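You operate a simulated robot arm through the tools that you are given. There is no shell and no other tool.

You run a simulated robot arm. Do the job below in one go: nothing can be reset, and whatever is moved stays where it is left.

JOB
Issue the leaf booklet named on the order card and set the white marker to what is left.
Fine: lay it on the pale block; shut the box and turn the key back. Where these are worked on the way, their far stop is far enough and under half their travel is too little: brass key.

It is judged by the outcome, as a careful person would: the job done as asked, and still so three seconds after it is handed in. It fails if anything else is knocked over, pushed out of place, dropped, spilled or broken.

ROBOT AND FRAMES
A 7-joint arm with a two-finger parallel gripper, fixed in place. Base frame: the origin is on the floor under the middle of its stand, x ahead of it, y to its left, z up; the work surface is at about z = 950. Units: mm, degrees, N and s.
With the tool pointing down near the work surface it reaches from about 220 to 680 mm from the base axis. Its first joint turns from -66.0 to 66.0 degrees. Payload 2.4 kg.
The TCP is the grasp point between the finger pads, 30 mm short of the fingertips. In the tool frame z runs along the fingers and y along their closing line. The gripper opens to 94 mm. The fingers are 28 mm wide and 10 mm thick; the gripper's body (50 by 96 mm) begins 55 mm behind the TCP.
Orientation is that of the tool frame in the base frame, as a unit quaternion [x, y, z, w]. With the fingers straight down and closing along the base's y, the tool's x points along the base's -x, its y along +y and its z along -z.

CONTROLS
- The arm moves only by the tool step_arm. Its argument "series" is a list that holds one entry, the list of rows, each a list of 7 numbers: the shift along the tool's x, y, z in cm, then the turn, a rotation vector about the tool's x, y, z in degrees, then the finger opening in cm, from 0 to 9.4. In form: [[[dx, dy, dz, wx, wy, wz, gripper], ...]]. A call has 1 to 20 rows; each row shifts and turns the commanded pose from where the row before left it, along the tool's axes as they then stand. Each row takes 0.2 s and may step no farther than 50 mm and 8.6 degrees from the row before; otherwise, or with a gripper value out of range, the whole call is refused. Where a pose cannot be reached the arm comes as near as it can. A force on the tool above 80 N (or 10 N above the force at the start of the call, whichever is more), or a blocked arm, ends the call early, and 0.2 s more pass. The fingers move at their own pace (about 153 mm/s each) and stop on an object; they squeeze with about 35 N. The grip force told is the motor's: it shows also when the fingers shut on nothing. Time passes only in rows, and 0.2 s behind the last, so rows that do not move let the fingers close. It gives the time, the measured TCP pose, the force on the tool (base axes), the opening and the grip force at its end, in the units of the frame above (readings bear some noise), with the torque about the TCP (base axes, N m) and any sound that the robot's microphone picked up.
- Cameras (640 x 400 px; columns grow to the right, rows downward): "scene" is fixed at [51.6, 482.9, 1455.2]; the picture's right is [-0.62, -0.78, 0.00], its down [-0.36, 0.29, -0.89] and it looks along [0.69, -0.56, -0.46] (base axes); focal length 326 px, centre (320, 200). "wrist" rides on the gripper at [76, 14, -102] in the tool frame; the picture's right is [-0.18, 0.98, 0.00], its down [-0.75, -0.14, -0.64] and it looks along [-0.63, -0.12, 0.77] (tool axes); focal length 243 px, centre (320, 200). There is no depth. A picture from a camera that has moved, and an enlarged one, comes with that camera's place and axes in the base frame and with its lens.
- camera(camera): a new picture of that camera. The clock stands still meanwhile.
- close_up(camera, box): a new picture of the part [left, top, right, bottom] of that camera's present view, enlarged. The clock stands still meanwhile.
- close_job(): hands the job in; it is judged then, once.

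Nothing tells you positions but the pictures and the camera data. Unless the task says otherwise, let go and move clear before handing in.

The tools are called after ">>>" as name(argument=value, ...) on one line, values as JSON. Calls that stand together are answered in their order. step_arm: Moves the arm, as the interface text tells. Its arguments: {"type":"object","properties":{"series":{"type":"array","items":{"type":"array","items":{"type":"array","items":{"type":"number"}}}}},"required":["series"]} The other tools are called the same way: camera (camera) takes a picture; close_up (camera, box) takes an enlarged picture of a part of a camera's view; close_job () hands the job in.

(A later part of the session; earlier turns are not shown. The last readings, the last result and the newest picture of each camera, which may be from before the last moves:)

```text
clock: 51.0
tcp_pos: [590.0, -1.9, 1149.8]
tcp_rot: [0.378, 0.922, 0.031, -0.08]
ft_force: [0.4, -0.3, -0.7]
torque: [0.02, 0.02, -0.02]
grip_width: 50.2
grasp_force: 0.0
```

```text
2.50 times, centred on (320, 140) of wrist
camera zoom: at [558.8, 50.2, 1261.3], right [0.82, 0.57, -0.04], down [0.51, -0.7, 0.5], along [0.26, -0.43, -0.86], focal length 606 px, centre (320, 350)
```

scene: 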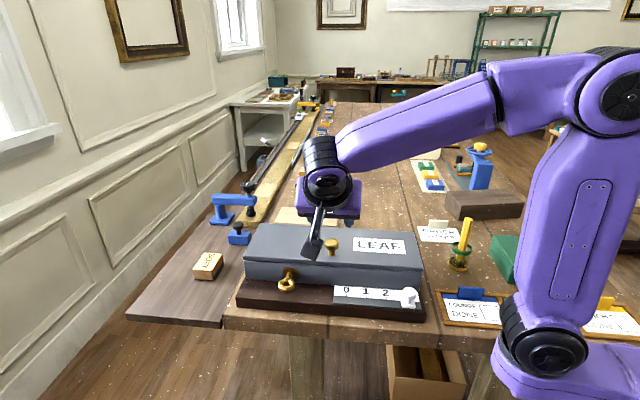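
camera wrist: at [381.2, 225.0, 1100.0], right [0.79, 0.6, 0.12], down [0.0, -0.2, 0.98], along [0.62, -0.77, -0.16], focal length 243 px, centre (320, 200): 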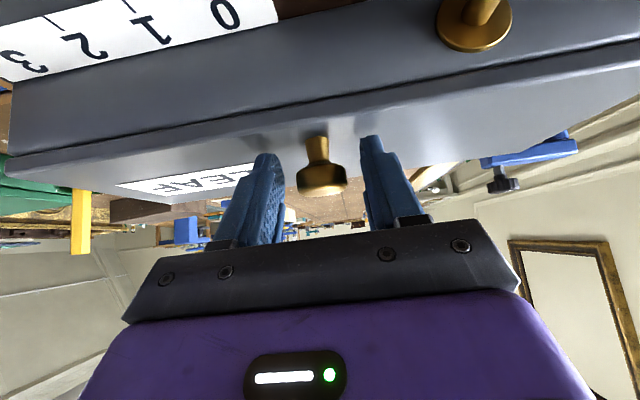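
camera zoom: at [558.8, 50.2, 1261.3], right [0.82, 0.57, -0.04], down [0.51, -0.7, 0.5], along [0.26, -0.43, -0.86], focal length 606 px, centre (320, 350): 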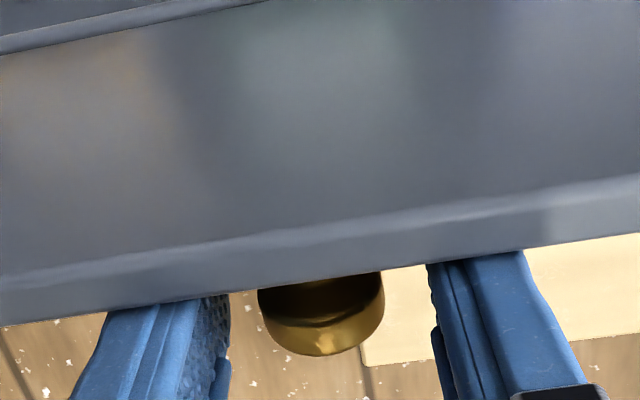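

>>> step_arm(series=[[[-0.3, 0, -1.5, 0, 0, 0, 5.0], [-0.3, 0, -3.0, 0, 0, 0, 5.0], [0, 0, -4.0, 0, 0, 0, 5.0], [0, 0, -2.0, 0, 0, 0, 5.0], [0, 0, 0, 0, 0, 0, 5.0]]])

>>> camera(camera="scene")

>>> camera(camera="wrist")

```text
clock: 52.2
tcp_pos: [594.2, -11.0, 1202.8]
tcp_rot: [0.378, 0.922, 0.031, -0.08]
ft_force: [0.5, 0.5, -0.2]
torque: [0.0, 0.02, 0.01]
grip_width: 50.1
grasp_force: 0.1
out of reach, approached as far as the arm can: row 3, 4
```

```text
taken
```

scene: 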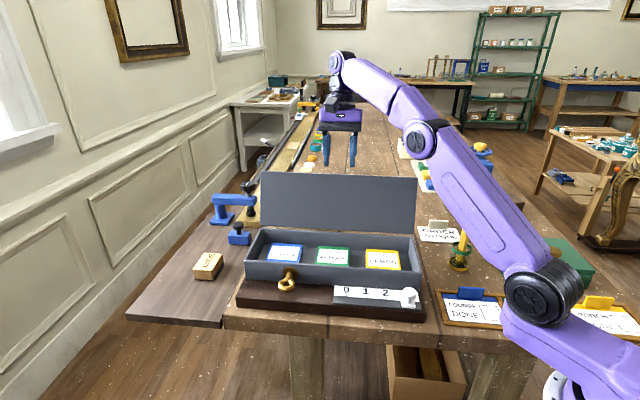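

```text
taken
camera wrist: at [563.3, 40.8, 1314.8], right [0.82, 0.57, -0.03], down [0.51, -0.7, 0.5], along [0.26, -0.43, -0.86], focal length 243 px, centre (320, 200)
```

wrist: 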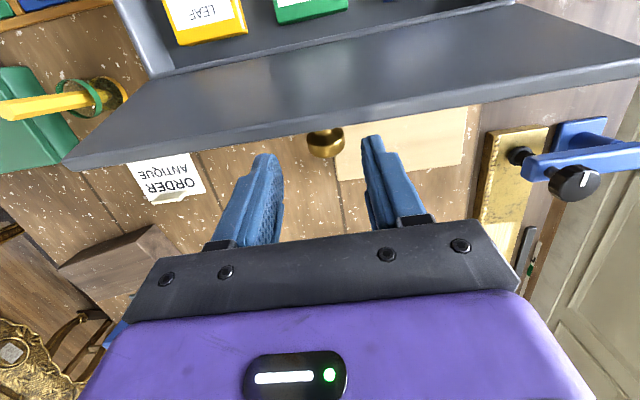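

The lid stays open on its own. Now a close look at the booklets and the pale block behind.

>>> close_up(camera="scene", box=[240, 225, 430, 325])

>>> close_up(camera="wrist", box=[300, 80, 560, 240])

```text
3.37 times, centred on (335, 275) of scene
camera zoom: at [51.6, 482.9, 1455.2], right [-0.62, -0.78, 0.0], down [-0.36, 0.29, -0.89], along [0.69, -0.56, -0.46], focal length 1098 px, centre (270, -53)
```

zoom: 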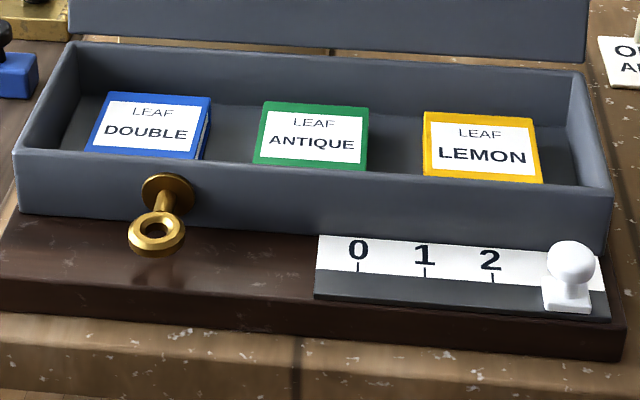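

```text
2.46 times, centred on (430, 160) of wrist
camera zoom: at [563.3, 40.8, 1314.8], right [0.82, 0.57, -0.03], down [0.51, -0.7, 0.5], along [0.26, -0.43, -0.86], focal length 597 px, centre (49, 298)
```

zoom: 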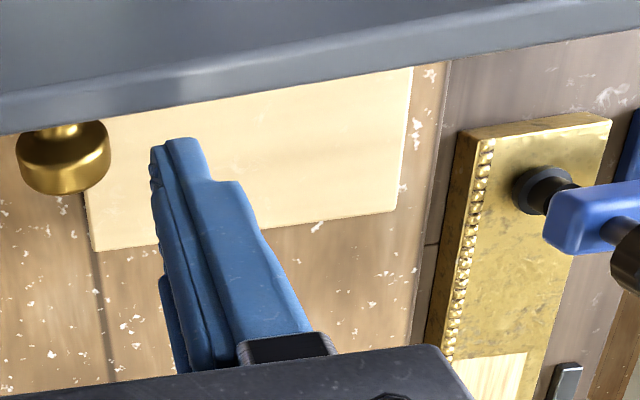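

Booklet ANTIQUE lies in the middle of the box and the pale block stands behind the lid. I'll pull the arm back over the box, level the tool, and turn it so it closes across the box (camera towards the robot), which suits both picking and reaching the block.

>>> step_arm(series=[[[2.8, -1.8, -1.6, 0, 0, 0, 5.0], [2.8, -1.8, -1.6, 0, 0, 0, 5.0], [3.0, -1.5, -0.5, 0, -4.8, 0, 5.0], [3.0, -1.5, -0.5, 0, -4.8, 0, 5.0], [3.0, -1.5, 0, 0, 0, 0, 5.0], [0, 0, 0, 0, 0, 0, 5.0]]])

>>> camera(camera="wrist")

```text
clock: 53.6
tcp_pos: [438.6, 26.8, 1260.7]
tcp_rot: [0.379, 0.925, -0.001, -0.002]
ft_force: [0.2, -0.6, -0.1]
torque: [0.01, 0.04, 0.03]
grip_width: 50.0
grasp_force: 0.0
```

```text
taken
camera wrist: at [394.7, 92.7, 1362.0], right [0.82, 0.57, 0.0], down [0.44, -0.63, 0.64], along [0.36, -0.53, -0.77], focal length 243 px, centre (320, 200)
```

wrist: 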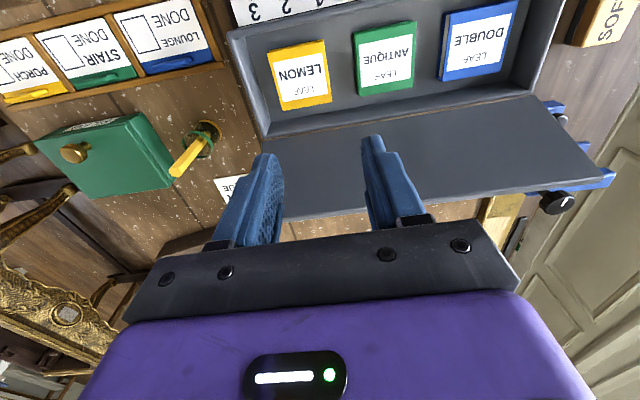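

>>> close_up(camera="wrist", box=[230, 0, 560, 180])

>>> close_up(camera="wrist", box=[340, 0, 440, 110])

>>> close_up(camera="scene", box=[300, 240, 370, 290])

```text
1.94 times, centred on (395, 90) of wrist
camera zoom: at [394.7, 92.7, 1362.0], right [0.82, 0.57, 0.0], down [0.44, -0.63, 0.64], along [0.36, -0.53, -0.77], focal length 470 px, centre (174, 413)
```

zoom: 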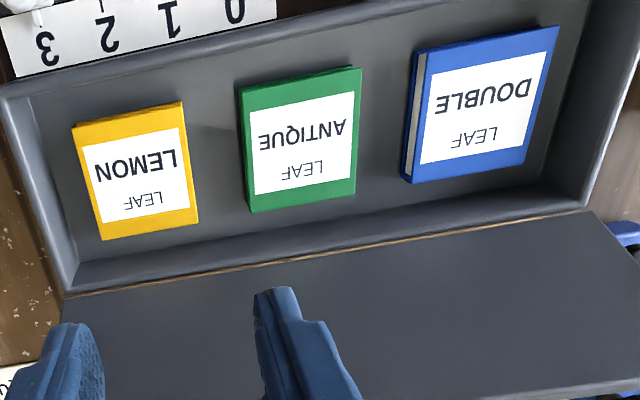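

```text
3.64 times, centred on (390, 55) of wrist
camera zoom: at [394.7, 92.7, 1362.0], right [0.82, 0.57, 0.0], down [0.44, -0.63, 0.64], along [0.36, -0.53, -0.77], focal length 882 px, centre (66, 727)
```

zoom: 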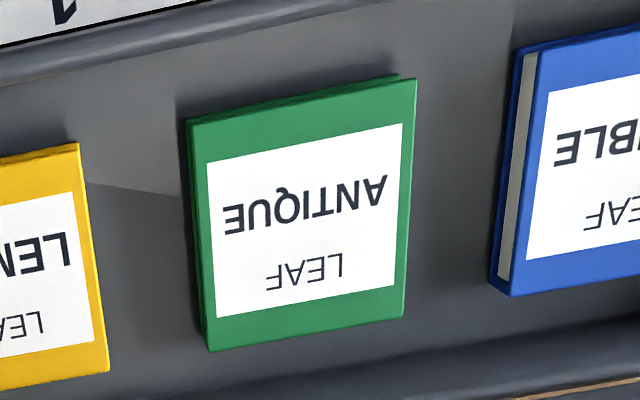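

```text
8.00 times, centred on (335, 265) of scene
camera zoom: at [51.6, 482.9, 1455.2], right [-0.62, -0.78, 0.0], down [-0.36, 0.29, -0.89], along [0.69, -0.56, -0.46], focal length 2607 px, centre (200, -320)
```

zoom: 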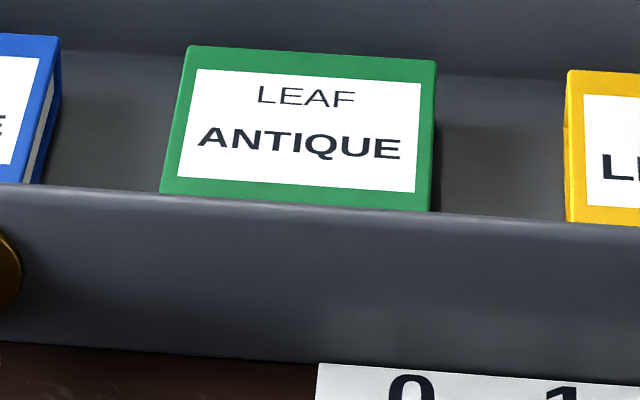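

The booklet is about 72 mm square and 19 mm thick, centred near (500, 89), with its top near z = 1009. I'll go above it, lean the tool 25° as needed later for the far block, and open wide.

>>> step_arm(series=[[[0.12, 2.9, 2.0, 0, 0, 0, 8.6], [0.12, 2.9, 2.0, 0, 0, 0, 8.6], [0.24, 2.9, 2.0, 0, 0, 0, 8.6], [0, 0, 2.0, 0, -6.25, 0, 8.6], [0, 0, 0, 0, -6.25, 0, 8.6], [0, 0, 0, 0, -6.25, 0, 8.6], [0, 0, 0, 0, -6.25, 0, 8.6], [0, 0, 0, 0, 0, 0, 8.6]]])

>>> camera(camera="wrist")

>>> close_up(camera="scene", box=[220, 160, 440, 300])

```text
clock: 55.4
tcp_pos: [496.2, 93.3, 1181.3]
tcp_rot: [0.37, 0.904, -0.083, 0.199]
ft_force: [-0.7, -0.1, 0.7]
torque: [0.02, 0.0, 0.0]
grip_width: 86.1
grasp_force: 0.0
```

```text
taken
camera wrist: at [426.1, 183.6, 1241.3], right [0.81, 0.58, 0.07], down [0.2, -0.39, 0.9], along [0.55, -0.71, -0.43], focal length 243 px, centre (320, 200)
```

wrist: 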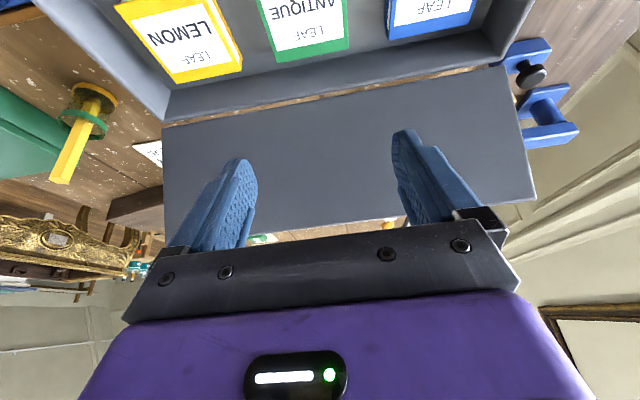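

```text
2.86 times, centred on (330, 230) of scene
camera zoom: at [51.6, 482.9, 1455.2], right [-0.62, -0.78, 0.0], down [-0.36, 0.29, -0.89], along [0.69, -0.56, -0.46], focal length 931 px, centre (291, 114)
```

zoom: 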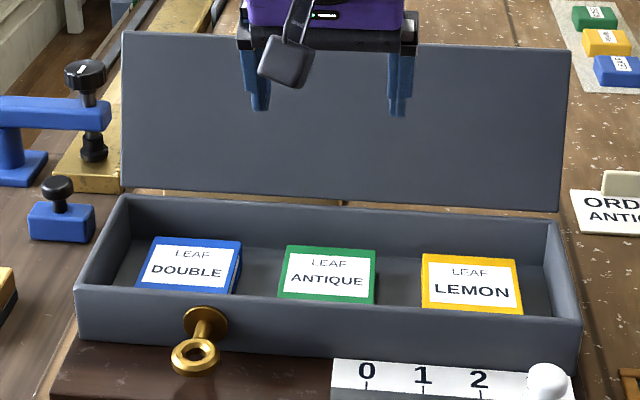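

>>> step_arm(series=[[[1.68, 0, 3.63, 0, 0, 0, 8.6], [1.68, 0, 3.63, 0, 0, 0, 8.6], [0.42, 0, 0.91, 0, 0, 0, 8.6], [0, 0, 0, 0, 0, 0, 8.6]]])

>>> camera(camera="wrist")

>>> close_up(camera="scene", box=[270, 200, 400, 290])

```text
clock: 56.4
tcp_pos: [496.1, 93.6, 1090.4]
tcp_rot: [0.37, 0.904, -0.083, 0.197]
ft_force: [-0.3, 1.2, -1.1]
torque: [0.01, 0.0, -0.01]
grip_width: 85.9
grasp_force: 0.1
```

```text
taken
camera wrist: at [425.8, 183.2, 1150.4], right [0.81, 0.58, 0.07], down [0.2, -0.39, 0.9], along [0.55, -0.71, -0.43], focal length 243 px, centre (320, 200)
```

wrist: 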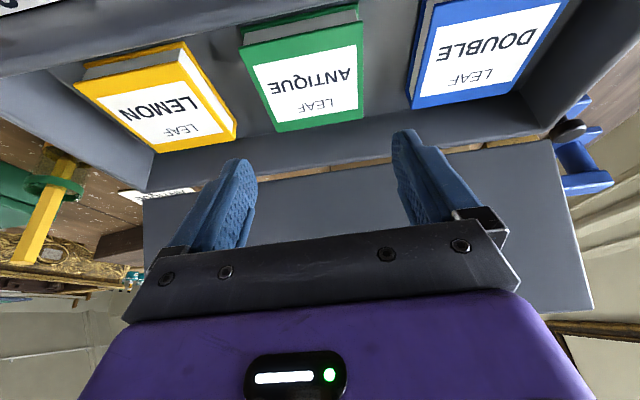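

```text
4.44 times, centred on (335, 245) of scene
camera zoom: at [51.6, 482.9, 1455.2], right [-0.62, -0.78, 0.0], down [-0.36, 0.29, -0.89], along [0.69, -0.56, -0.46], focal length 1448 px, centre (253, 0)
```

zoom: 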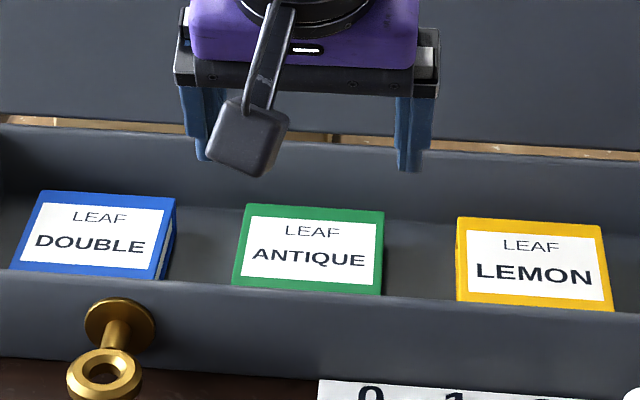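

>>> step_arm(series=[[[1.2, -0.05, 2.55, 0, 0, 0, 8.6], [1.1, -0.04, 2.3, 0, 0, 0, 8.6], [0, 0, 0, 0, 0, 0, 8.6]]])

>>> camera(camera="wrist")

>>> close_up(camera="scene", box=[270, 200, 400, 290])

```text
clock: 57.2
tcp_pos: [496.1, 92.0, 1036.9]
tcp_rot: [0.369, 0.904, -0.083, 0.198]
ft_force: [-0.6, 0.0, -0.2]
torque: [0.0, -0.03, 0.02]
grip_width: 86.1
grasp_force: 0.0
```

```text
taken
camera wrist: at [424.6, 182.4, 1096.8], right [0.81, 0.58, 0.07], down [0.2, -0.39, 0.9], along [0.55, -0.71, -0.43], focal length 243 px, centre (320, 200)
```

wrist: 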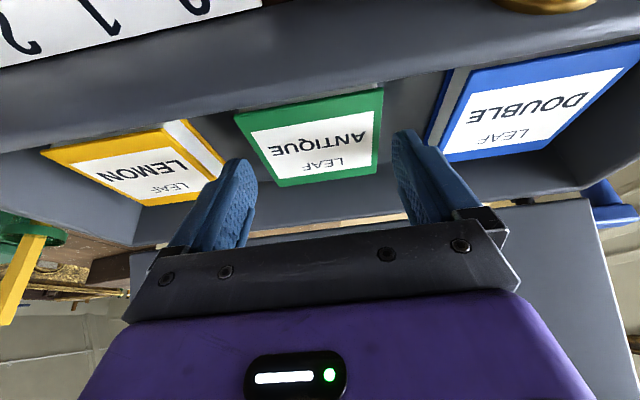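

```text
4.44 times, centred on (335, 245) of scene
camera zoom: at [51.6, 482.9, 1455.2], right [-0.62, -0.78, 0.0], down [-0.36, 0.29, -0.89], along [0.69, -0.56, -0.46], focal length 1448 px, centre (253, 0)
```

zoom: 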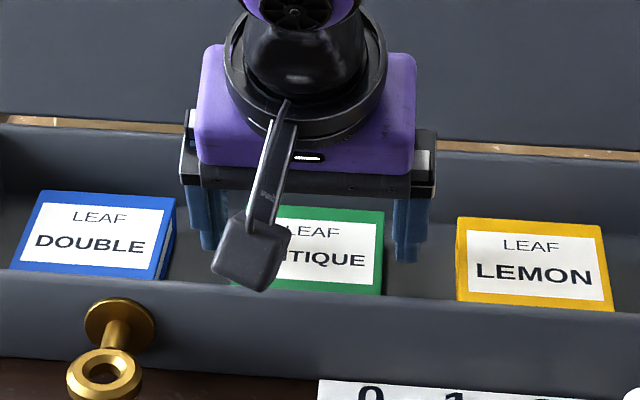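

>>> step_arm(series=[[[0.25, 0, 0.5, 0, 0, 0, 8.6], [0.21, 0, 0.5, 0, 0, 0, 8.6], [0, 0, 0, 0, 0, 0, 8.6]]])

```text
clock: 58.0
tcp_pos: [494.8, 92.2, 1025.2]
tcp_rot: [0.37, 0.904, -0.083, 0.197]
ft_force: [0.3, -0.1, 0.3]
torque: [-0.01, 0.02, 0.04]
grip_width: 85.9
grasp_force: 0.0
```

>>> step_arm(series=[[[0, 0, 0, 0, 0, 0, 7.6], [0, 0, 0, 0, 0, 0, 7.0], [0, 0, 0, 0, 0, 0, 6.5], [0, 0, 0, 0, 0, 0, 6.5]]])

>>> camera(camera="wrist")

>>> close_up(camera="scene", box=[270, 200, 400, 290])

```text
clock: 59.0
tcp_pos: [494.2, 92.4, 1025.1]
tcp_rot: [0.37, 0.904, -0.083, 0.198]
ft_force: [-0.5, -0.6, -1.2]
torque: [0.01, 0.05, -0.05]
grip_width: 72.9
grasp_force: 35.5
```

```text
taken
camera wrist: at [424.6, 182.5, 1085.9], right [0.81, 0.58, 0.07], down [0.2, -0.39, 0.9], along [0.55, -0.71, -0.43], focal length 243 px, centre (320, 200)
```

wrist: 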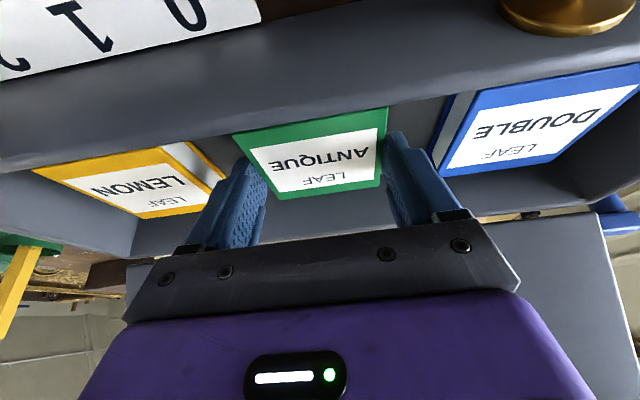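

```text
4.44 times, centred on (335, 245) of scene
camera zoom: at [51.7, 482.9, 1455.2], right [-0.62, -0.78, 0.0], down [-0.36, 0.29, -0.89], along [0.69, -0.56, -0.46], focal length 1448 px, centre (253, 0)
```

zoom: 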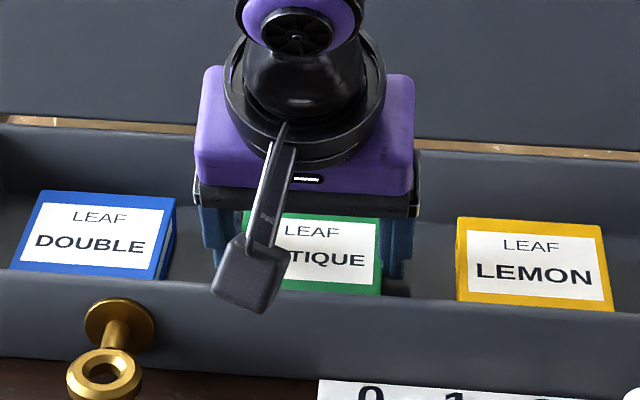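

Gripped at 73 mm. I lift straight up a little to check the hold.

>>> step_arm(series=[[[-0.42, 0, -0.91, 0, 0, 0, 6.5], [-0.84, 0, -1.82, 0, 0, 0, 6.5], [-0.84, 0, -1.82, 0, 0, 0, 6.5], [0, 0, 0, 0, 0, 0, 6.5]]])

>>> camera(camera="wrist")

>>> close_up(camera="scene", box=[250, 170, 420, 290])

```text
clock: 60.0
tcp_pos: [494.9, 91.5, 1076.9]
tcp_rot: [0.37, 0.904, -0.084, 0.197]
ft_force: [0.1, -0.9, -1.8]
torque: [0.02, -0.01, 0.02]
grip_width: 73.0
grasp_force: 34.8
```

```text
taken
camera wrist: at [424.3, 182.7, 1137.1], right [0.81, 0.58, 0.07], down [0.2, -0.39, 0.9], along [0.55, -0.71, -0.43], focal length 243 px, centre (320, 200)
```

wrist: 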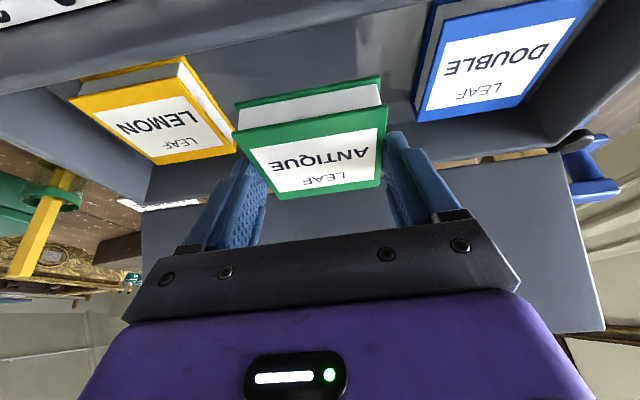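

```text
3.33 times, centred on (335, 230) of scene
camera zoom: at [51.6, 482.9, 1455.2], right [-0.62, -0.78, 0.0], down [-0.36, 0.29, -0.89], along [0.69, -0.56, -0.46], focal length 1086 px, centre (270, 100)
```

zoom: 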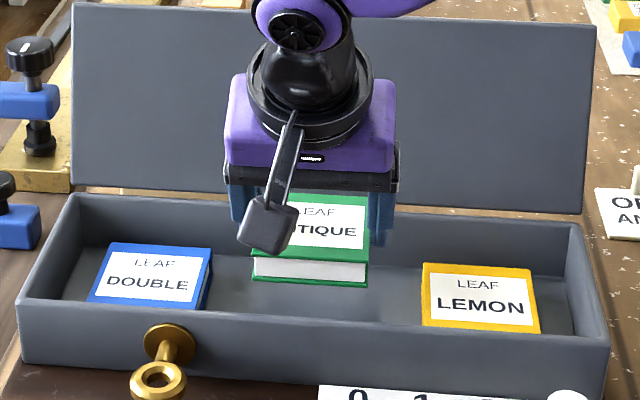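

The booklet hangs level in the grip and nothing lay beneath it; DOUBLE and LEMON remain, so two are left. I raise it and swing the tool round so the camera faces the robot.

>>> step_arm(series=[[[-0.84, 0, -1.82, 0, 0, 0, 6.5], [-0.84, 0, -1.82, 0, 0, 0, 6.5], [-0.84, 0, -1.82, 0, 0, 0, 6.5], [0, 0, 0, -3.45, 0, -7.45, 6.5], [0, 0, 0, -3.45, 0, -7.45, 6.5], [0, 0, 0, -3.45, 0, -7.45, 6.5], [0, 0, 0, -3.45, 0, -7.45, 6.5], [0, 0, 0, -3.45, 0, -7.45, 6.5], [0, 0, 0, -3.45, 0, -7.45, 6.5], [0, 0, 0, -3.45, 0, -7.45, 6.5], [0, 0, 0, -3.45, 0, -7.45, 6.5], [0, 0, 0, -3.45, 0, -7.45, 6.5], [0, 0, 0, -3.45, 0, -7.45, 6.5], [0, 0, 0, -3.45, 0, -7.45, 6.5], [0, 0, 0, 0, 0, 0, 6.5]]])

>>> camera(camera="wrist")

>>> camera(camera="scene")

```text
clock: 63.2
tcp_pos: [495.2, 92.0, 1136.6]
tcp_rot: [-0.381, 0.9, 0.084, 0.197]
ft_force: [0.5, -0.7, -0.3]
torque: [-0.03, 0.0, -0.03]
grip_width: 73.0
grasp_force: 35.3
```

```text
taken
camera wrist: at [406.5, 23.5, 1197.3], right [-0.59, 0.8, 0.08], down [0.39, 0.2, 0.9], along [0.71, 0.56, -0.43], focal length 243 px, centre (320, 200)
```

wrist: 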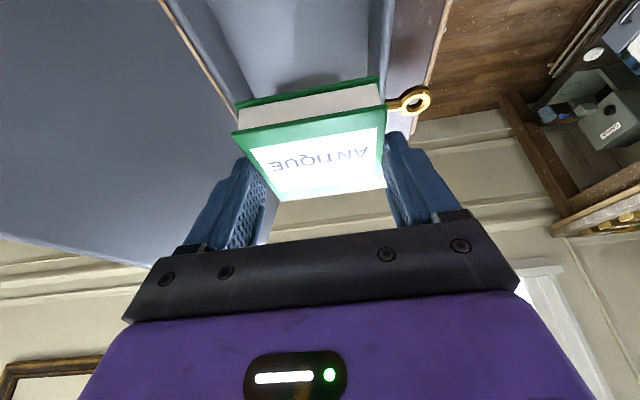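

```text
taken
```

scene: 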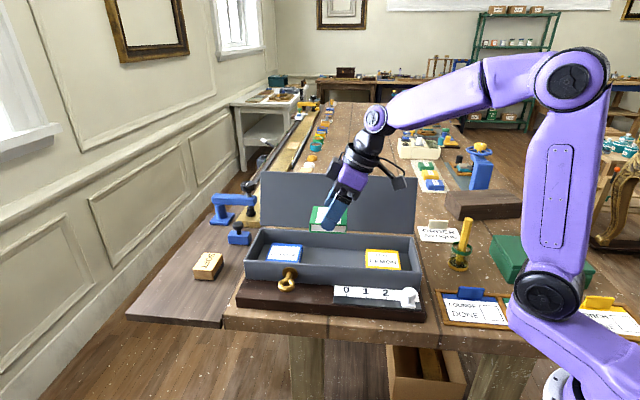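

The swing worked. Next I raise the booklet above the lid's top edge while moving along the box, to stay clear of the knob later.

>>> step_arm(series=[[[-3.46, 0, -1.13, 0, 0, 0, 6.5], [-3.46, 0, -1.13, 0, 0, 0, 6.5], [-3.46, -0.05, -1.13, 0, 0, 0, 6.5], [0, 0, 0, 0, 0, 0, 6.5]]])

>>> camera(camera="scene")

>>> camera(camera="wrist")

```text
clock: 64.2
tcp_pos: [552.0, 149.0, 1212.3]
tcp_rot: [-0.379, 0.9, 0.083, 0.197]
ft_force: [-0.1, 0.3, -0.8]
torque: [-0.01, 0.01, -0.02]
grip_width: 73.0
grasp_force: 35.3
```

```text
taken
```

scene: 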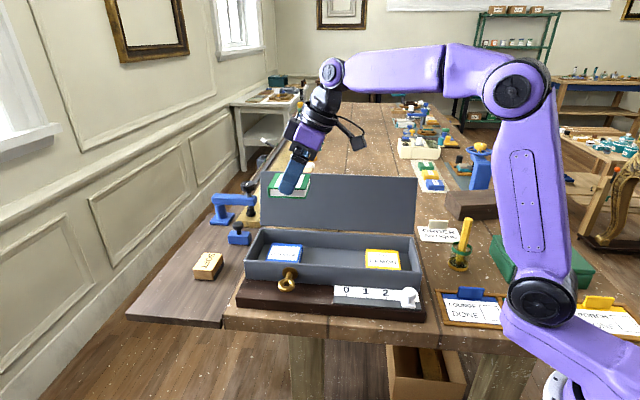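

```text
taken
camera wrist: at [462.5, 80.6, 1272.4], right [-0.59, 0.81, 0.08], down [0.39, 0.2, 0.9], along [0.71, 0.56, -0.43], focal length 243 px, centre (320, 200)
```

wrist: 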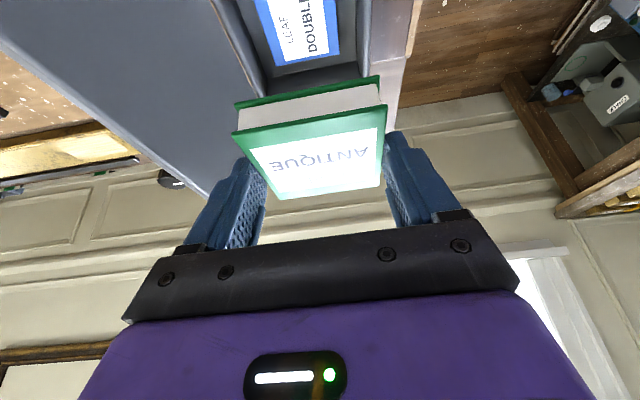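

>>> step_arm(series=[[[0, -3.5, 0, 0, 0, 0, 6.5], [0, -3.5, 0, 0, 0, 0, 6.5], [0, 0, 0, 0, 0, 0, 6.5]]])

>>> camera(camera="wrist")

```text
clock: 65.0
tcp_pos: [602.3, 100.8, 1211.4]
tcp_rot: [-0.38, 0.9, 0.084, 0.196]
ft_force: [0.0, -0.2, -0.5]
torque: [0.02, 0.03, 0.01]
grip_width: 72.7
grasp_force: 35.2
```

```text
taken
camera wrist: at [513.5, 31.5, 1271.6], right [-0.59, 0.81, 0.08], down [0.39, 0.2, 0.9], along [0.71, 0.56, -0.43], focal length 243 px, centre (320, 200)
```

wrist: 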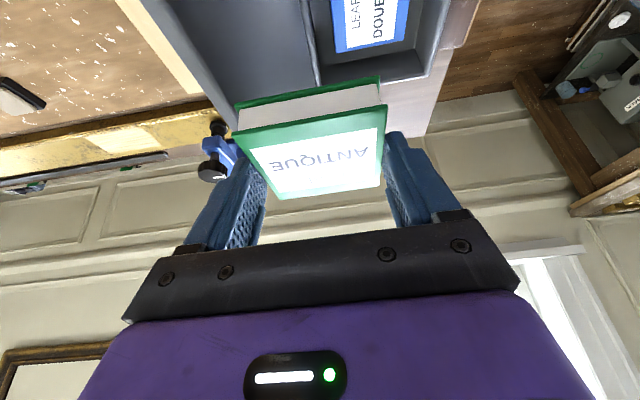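

>>> step_arm(series=[[[0, -3.0, 0, 0, 0, 0, 6.5], [0, -3.0, 0, 0, 0, 0, 6.5], [0, 0, 0, 0, 0, 0, 6.5]]])

>>> camera(camera="wrist")

>>> camera(camera="scene")

```text
clock: 65.8
tcp_pos: [645.6, 58.9, 1210.9]
tcp_rot: [-0.38, 0.9, 0.084, 0.197]
ft_force: [-0.2, 0.2, 0.0]
torque: [-0.03, -0.01, 0.01]
grip_width: 72.7
grasp_force: 34.7
```

```text
taken
camera wrist: at [556.0, -10.0, 1271.3], right [-0.59, 0.81, 0.08], down [0.39, 0.2, 0.9], along [0.71, 0.56, -0.43], focal length 243 px, centre (320, 200)
```

wrist: 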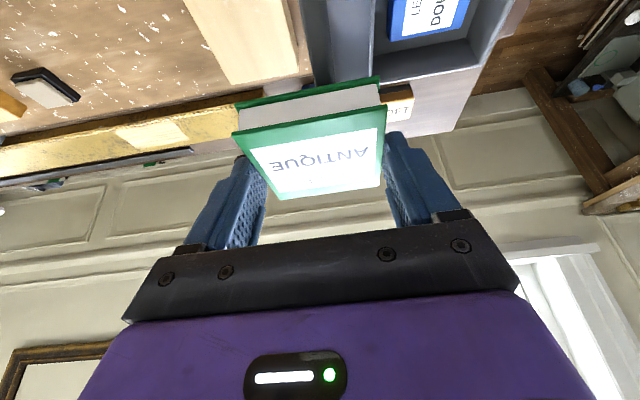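

```text
taken
```

scene: 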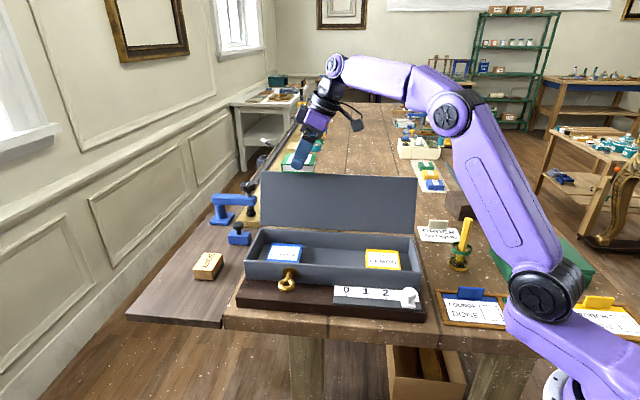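

>>> step_arm(series=[[[0, -2.5, 0, 0, 0, 0, 6.5], [0, -2.2, 0, 0, 0, 0, 6.5], [0, 0, 0, 0, 0, 0, 6.5]]])

>>> camera(camera="wrist")

```text
clock: 66.6
tcp_pos: [678.4, 27.1, 1209.8]
tcp_rot: [-0.38, 0.9, 0.084, 0.196]
ft_force: [0.6, -1.7, 0.0]
torque: [0.02, -0.05, 0.01]
grip_width: 72.8
grasp_force: 35.4
```

```text
taken
camera wrist: at [589.1, -42.9, 1270.2], right [-0.59, 0.81, 0.08], down [0.39, 0.2, 0.9], along [0.71, 0.56, -0.43], focal length 243 px, centre (320, 200)
```

wrist: 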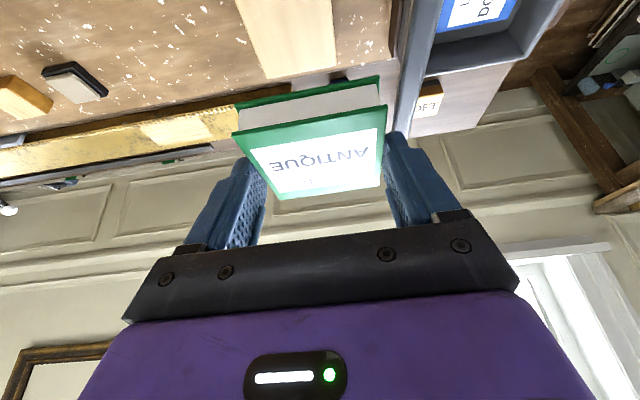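

The booklet is past the lid and nearly over the pale block (n −442…−532, l 414…586). I shift the last bit and descend.

>>> step_arm(series=[[[0.42, -1.15, 0.91, 0, 0, 0, 6.5], [0.42, -1.12, 0.91, 0, 0, 0, 6.5], [1.26, 0, 2.73, 0, 0, 0, 6.5], [1.26, 0, 2.73, 0, 0, 0, 6.5], [0, 0, 0, 0, 0, 0, 6.5]]])

>>> camera(camera="wrist")

>>> camera(camera="scene")

```text
clock: 67.8
tcp_pos: [692.5, 11.0, 1129.8]
tcp_rot: [-0.38, 0.9, 0.083, 0.196]
ft_force: [-0.5, -0.4, -0.4]
torque: [0.01, -0.01, -0.01]
grip_width: 72.8
grasp_force: 34.5
```

```text
taken
camera wrist: at [604.7, -58.7, 1190.3], right [-0.59, 0.81, 0.08], down [0.39, 0.2, 0.9], along [0.71, 0.56, -0.43], focal length 243 px, centre (320, 200)
```

wrist: 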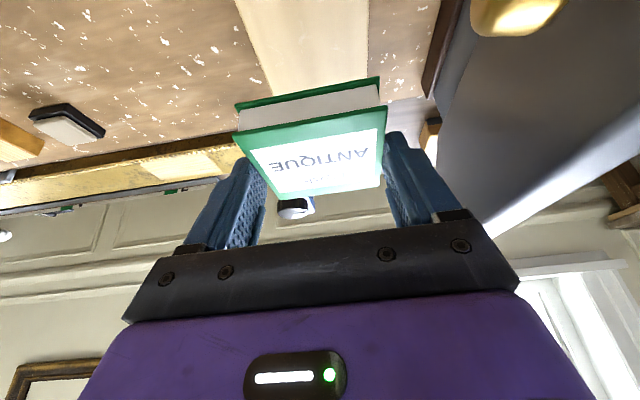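

```text
taken
```

scene: 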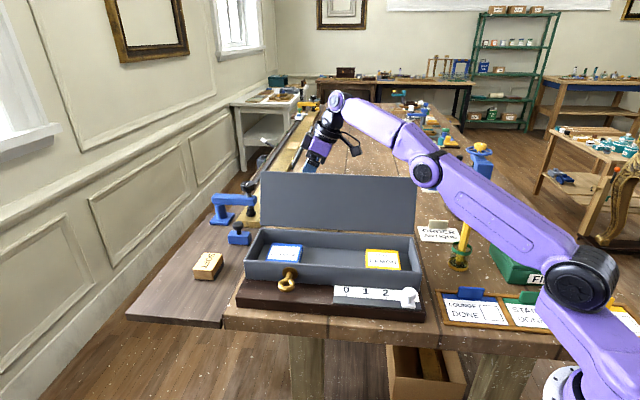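

>>> step_arm(series=[[[0.84, 0, 1.82, 0, 0, 0, 6.5], [0.84, 0, 1.82, 0, 0, 0, 6.5], [0, 0, 0, 0, 0, 0, 6.5]]])

>>> camera(camera="scene")

>>> camera(camera="wrist")

```text
clock: 68.6
tcp_pos: [695.0, 10.3, 1090.8]
tcp_rot: [-0.38, 0.9, 0.084, 0.196]
ft_force: [0.0, 0.3, -0.9]
torque: [0.02, -0.02, 0.02]
grip_width: 73.0
grasp_force: 34.8
```

```text
taken
```

scene: 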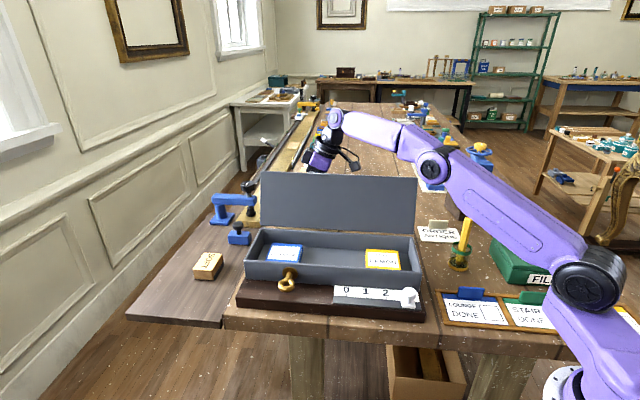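

```text
taken
camera wrist: at [605.4, -58.6, 1150.5], right [-0.59, 0.81, 0.08], down [0.39, 0.2, 0.9], along [0.71, 0.56, -0.43], focal length 243 px, centre (320, 200)
```

wrist: 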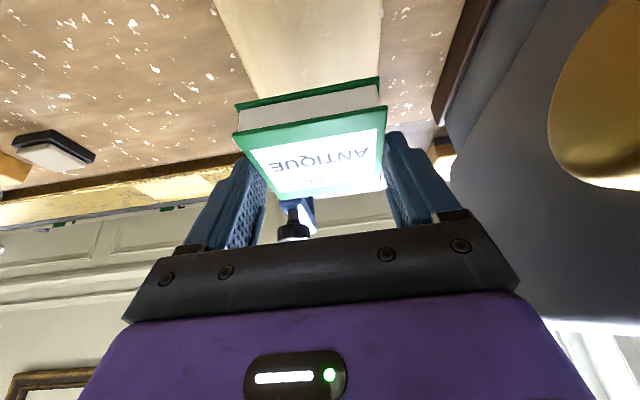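

>>> step_arm(series=[[[0.63, 0.1, 1.37, 0, 0, 0, 6.5], [0.63, 0, 1.37, 0, 0, 0, 6.5], [0, 0, 0, 0, 0, 0, 6.5]]])

>>> camera(camera="scene")

>>> camera(camera="wrist")

```text
clock: 69.4
tcp_pos: [694.1, 10.7, 1060.0]
tcp_rot: [-0.379, 0.9, 0.083, 0.196]
ft_force: [-0.1, 0.2, 0.0]
torque: [0.0, -0.01, -0.02]
grip_width: 73.3
grasp_force: 35.6
```

```text
taken
```

scene: 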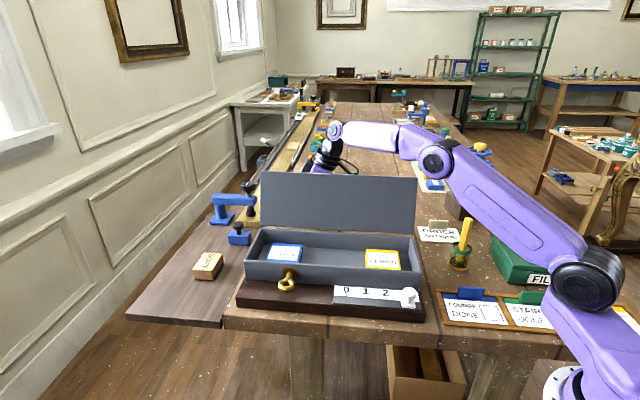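

```text
taken
camera wrist: at [604.8, -58.1, 1120.3], right [-0.59, 0.81, 0.08], down [0.39, 0.2, 0.9], along [0.71, 0.56, -0.43], focal length 243 px, centre (320, 200)
```

wrist: 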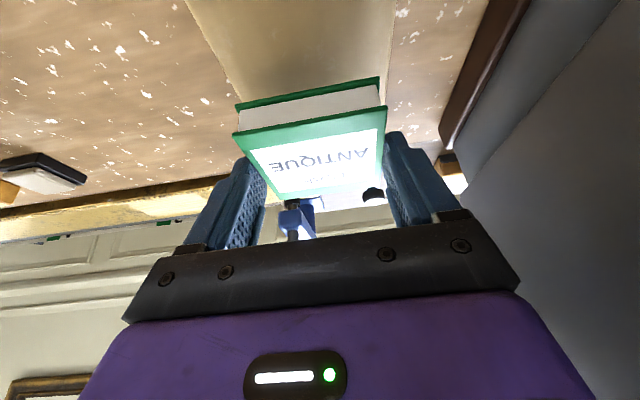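

>>> step_arm(series=[[[0.5, 0, 1.1, 0, 0, 0, 6.5], [0.5, 0, 1.1, 0, 0, 0, 6.5], [0, 0, 0, 0, 0, 0, 6.5]]])

>>> camera(camera="wrist")

>>> camera(camera="scene")

```text
clock: 70.2
tcp_pos: [693.7, 10.9, 1040.5]
tcp_rot: [-0.379, 0.9, 0.083, 0.201]
ft_force: [-8.9, -2.1, 28.6]
torque: [-0.07, 0.68, 0.02]
grip_width: 72.7
grasp_force: 34.6
```

```text
taken
camera wrist: at [605.1, -58.4, 1099.9], right [-0.59, 0.81, 0.07], down [0.39, 0.2, 0.9], along [0.71, 0.56, -0.43], focal length 243 px, centre (320, 200)
```

wrist: 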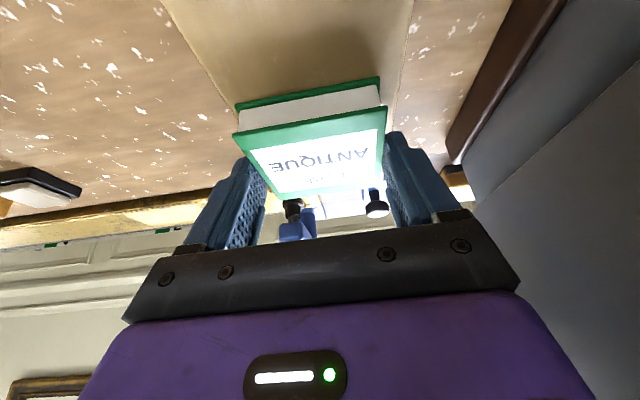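

```text
taken
```

scene: 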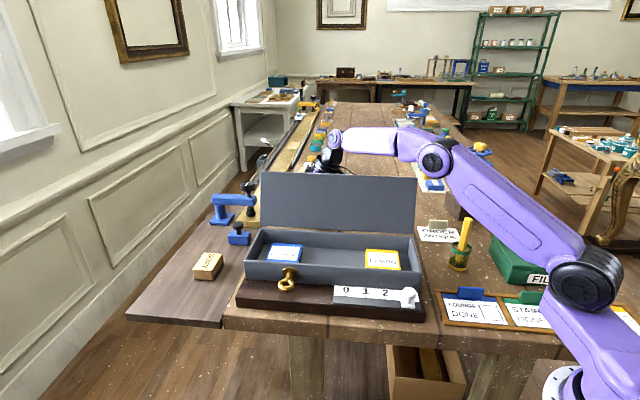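

There is contact already: the block top is a little higher than I took it. I check how the booklet sits relative to the block's edges before letting go.

>>> close_up(camera="wrist", box=[150, 0, 430, 200])

>>> close_up(camera="wrist", box=[200, 60, 290, 130])

```text
2.00 times, centred on (290, 100) of wrist
camera zoom: at [605.1, -58.4, 1099.9], right [-0.59, 0.81, 0.07], down [0.39, 0.2, 0.9], along [0.71, 0.56, -0.43], focal length 485 px, centre (380, 400)
```

zoom: 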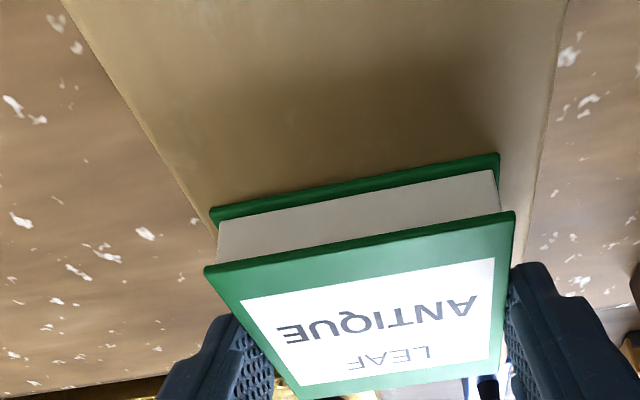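

```text
5.71 times, centred on (245, 95) of wrist
camera zoom: at [605.1, -58.4, 1099.9], right [-0.59, 0.81, 0.07], down [0.39, 0.2, 0.9], along [0.71, 0.56, -0.43], focal length 1386 px, centre (749, 800)
```

zoom: 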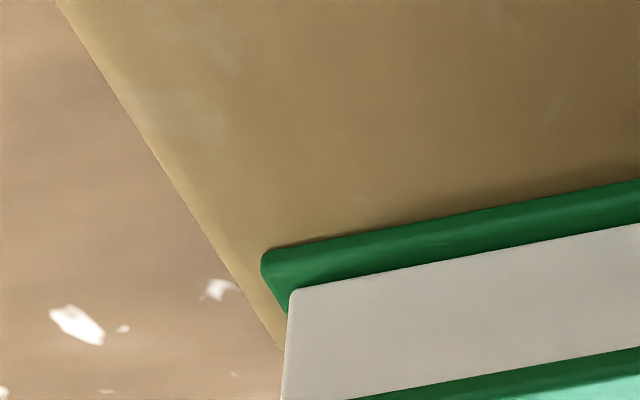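

The booklet is about 4 mm too far towards the back edge. I lift slightly, shift it to the middle and set it down again.

>>> step_arm(series=[[[-0.25, 0, -0.55, 0, 0, 0, 6.5], [0, 0.4, 0, 0, 0, 0, 6.5], [0, 0, 0, 0, 0, 0, 6.5]]])

>>> close_up(camera="wrist", box=[150, 0, 430, 200])

```text
clock: 71.0
tcp_pos: [690.1, 14.4, 1040.9]
tcp_rot: [-0.38, 0.9, 0.084, 0.195]
ft_force: [1.2, -2.6, 5.9]
torque: [-0.13, -0.39, -0.18]
grip_width: 72.9
grasp_force: 35.0
```

```text
2.00 times, centred on (290, 100) of wrist
camera zoom: at [601.6, -55.7, 1101.6], right [-0.59, 0.81, 0.08], down [0.39, 0.2, 0.9], along [0.71, 0.56, -0.44], focal length 485 px, centre (380, 400)
```

zoom: 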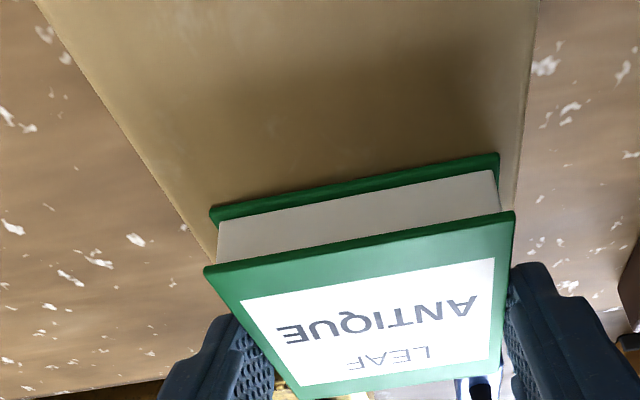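

Margins are now even on both sides, with the booklet just resting on the block. I release it.

>>> step_arm(series=[[[0, 0, 0, 0, 0, 0, 7.5], [0, 0, 0, 0, 0, 0, 8.0], [0, 0, 0, 0, 0, 0, 8.6], [0, 0, 0, 0, 0, 0, 8.6]]])

>>> camera(camera="wrist")

>>> close_up(camera="wrist", box=[150, 0, 430, 200])

```text
clock: 72.0
tcp_pos: [691.0, 13.6, 1041.3]
tcp_rot: [-0.379, 0.9, 0.084, 0.197]
ft_force: [0.9, -0.4, 0.6]
torque: [0.02, -0.03, -0.01]
grip_width: 86.4
grasp_force: 0.0
```

```text
taken
camera wrist: at [601.9, -55.2, 1102.2], right [-0.59, 0.81, 0.08], down [0.39, 0.2, 0.9], along [0.71, 0.56, -0.43], focal length 243 px, centre (320, 200)
```

wrist: 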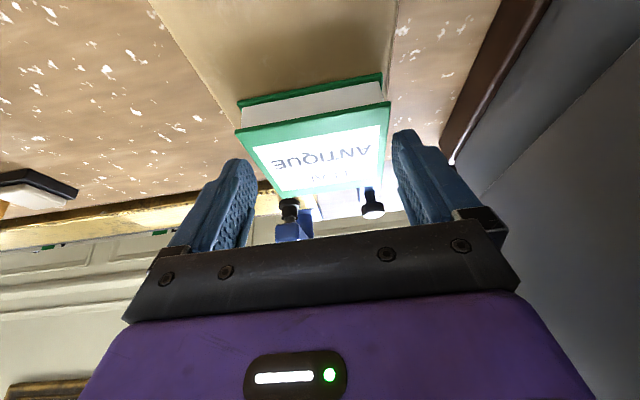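

```text
2.00 times, centred on (290, 100) of wrist
camera zoom: at [601.9, -55.2, 1102.2], right [-0.59, 0.81, 0.08], down [0.39, 0.2, 0.9], along [0.71, 0.56, -0.43], focal length 485 px, centre (380, 400)
```

zoom: 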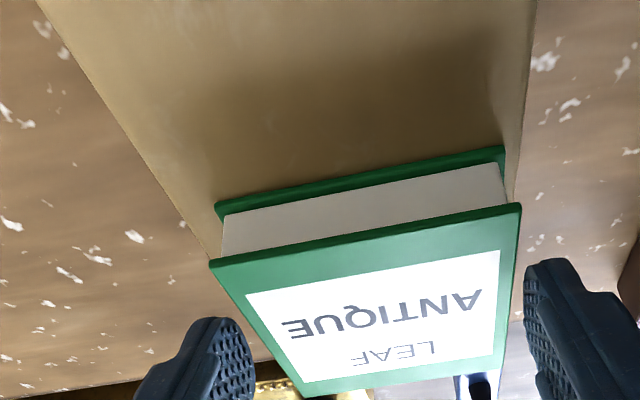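

>>> step_arm(series=[[[-0.63, 0, -1.37, 0, 0, 0, 8.6], [-1.26, 0, -2.73, 0, 0, 0, 8.6], [-1.26, 0, -2.73, 0, 0, 0, 8.6], [-1.26, 0, -2.73, 0, 0, 0, 8.6], [-1.26, 0.5, -2.73, 0, 0, 0, 8.6], [-1.05, 1.0, -2.28, 0, 0, 0, 8.6], [0, 0, 0, 0, 0, 0, 8.6]]])

>>> camera(camera="wrist")

>>> camera(camera="scene")

```text
clock: 73.6
tcp_pos: [678.6, 23.6, 1202.9]
tcp_rot: [-0.379, 0.9, 0.084, 0.196]
ft_force: [-0.3, -0.1, -0.2]
torque: [-0.01, 0.04, -0.02]
grip_width: 86.3
grasp_force: 0.1
```

```text
taken
camera wrist: at [590.5, -45.1, 1263.4], right [-0.59, 0.81, 0.08], down [0.39, 0.2, 0.9], along [0.71, 0.56, -0.43], focal length 243 px, centre (320, 200)
```

wrist: 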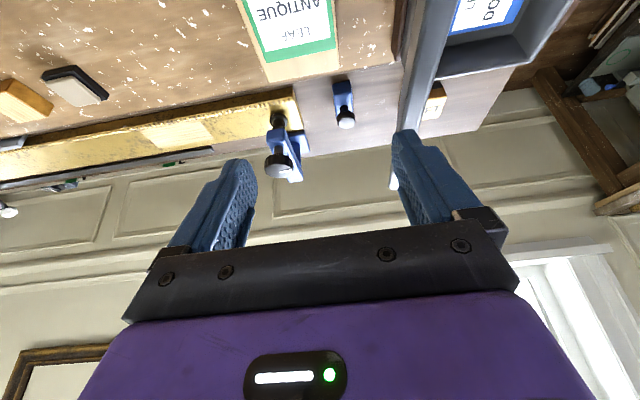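

```text
taken
```

scene: 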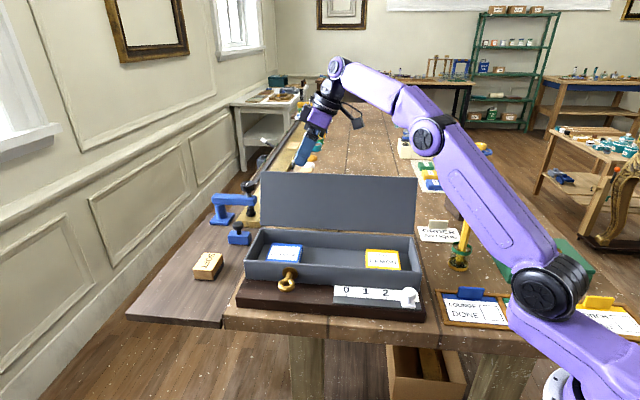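

The booklet lies on the pale block. Next I close the lid, so I bring the tool round to the knob again: camera side forward, closing along the box.

>>> step_arm(series=[[[2.62, 1.39, -1.39, 0, 0, 0, 6.0], [2.62, 1.39, -1.39, 0, 0, 0, 5.0], [2.62, 1.39, -1.39, 0, 0, 0, 5.0], [0, 0, 0, 0, 8.1, 0, 5.0], [0, 0, 0, 0, 8.1, 0, 5.0], [0, 0, 0, 0, 8.1, 0, 5.0], [0, 0, 0, 0, 0, 8.2, 5.0], [0, 0, 0, 0, 0, 8.2, 5.0], [0, 0, 0, 0, 0, 8.2, 5.0], [0, 0, 0, 0, 0, 8.2, 5.0], [0, 0, 0, 0, 0, 8.2, 5.0], [0, 0, 0, 0, 0, 8.2, 5.0], [0, 0, 0, 0, 0, 8.2, 5.0], [0, 0, 0, 0, 0, 8.2, 5.0], [0, 0, 0, 0, 0, 8.2, 5.0], [0, 0, 0, 0, 0, 8.2, 5.0], [0, 0, 0, 0, 0, 8.2, 5.0], [0, 0, 0, 0, 0, 0, 5.0]]])

>>> camera(camera="wrist")

>>> camera(camera="scene")

```text
clock: 77.4
tcp_pos: [588.7, -10.0, 1208.1]
tcp_rot: [0.379, 0.925, 0.003, 0.001]
ft_force: [0.0, -0.2, -1.1]
torque: [-0.01, 0.0, 0.01]
grip_width: 50.1
grasp_force: 0.0
```

```text
taken
camera wrist: at [543.4, 54.5, 1309.1], right [0.82, 0.57, 0.01], down [0.44, -0.63, 0.64], along [0.37, -0.52, -0.77], focal length 243 px, centre (320, 200)
```

wrist: 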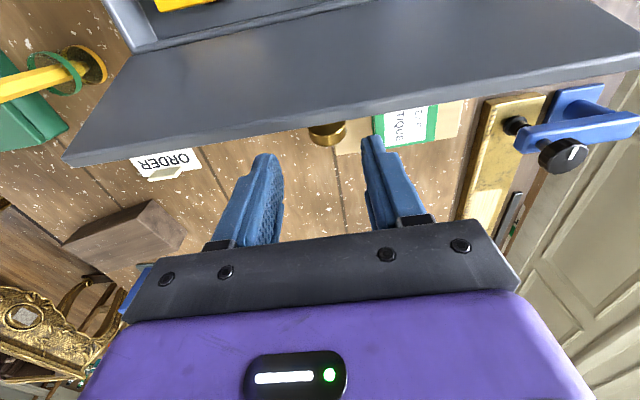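

```text
taken
```

scene: 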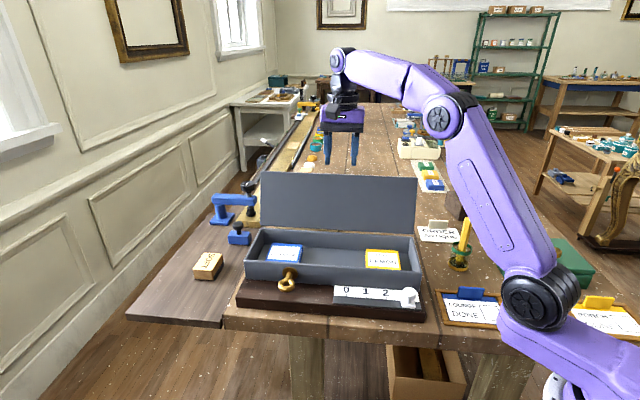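

>>> close_up(camera="wrist", box=[260, 60, 460, 200])

```text
2.86 times, centred on (360, 130) of wrist
camera zoom: at [543.4, 54.5, 1309.1], right [0.82, 0.57, 0.01], down [0.44, -0.63, 0.64], along [0.37, -0.52, -0.77], focal length 693 px, centre (206, 400)
```

zoom: 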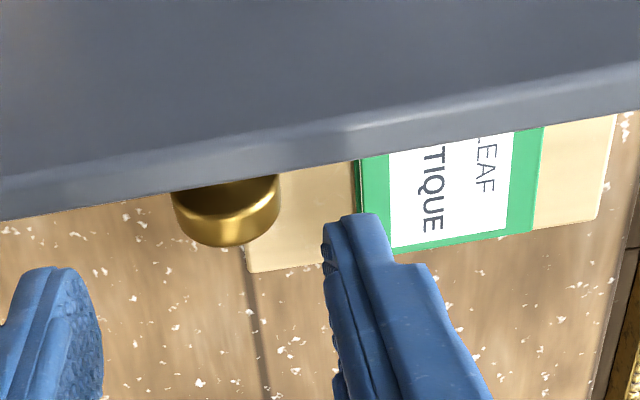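

>>> step_arm(series=[[[0, 0, 0, 0, 5, 0, 5.0], [0, 0, 0, 0, 5, 0, 5.0], [-0.57, 0.33, 2.1, 0, 0, 0, 5.0], [-0.57, 0.33, 2.1, 0, 0, 0, 5.0], [0, 0, 0, 0, 0, 0, 5.0]]])

>>> close_up(camera="wrist", box=[220, 60, 420, 220])

```text
clock: 78.4
tcp_pos: [591.7, -9.6, 1187.9]
tcp_rot: [0.379, 0.922, 0.041, -0.067]
ft_force: [-1.1, -0.4, 5.9]
torque: [-0.09, 0.27, -0.03]
grip_width: 50.1
grasp_force: 0.3
stopped in row 4: the force on the tool passed its limit at 106 N (the readings are from after the stop); the commanded pose is now the measured one
```

```text
2.50 times, centred on (320, 140) of wrist
camera zoom: at [558.7, 41.5, 1300.9], right [0.82, 0.57, 0.0], down [0.49, -0.7, 0.51], along [0.29, -0.42, -0.86], focal length 606 px, centre (320, 350)
```

zoom: 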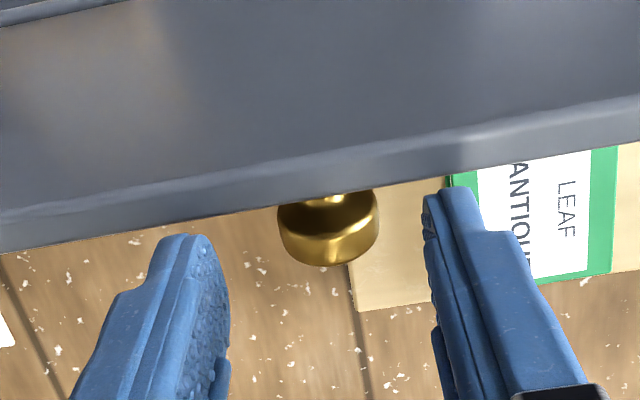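

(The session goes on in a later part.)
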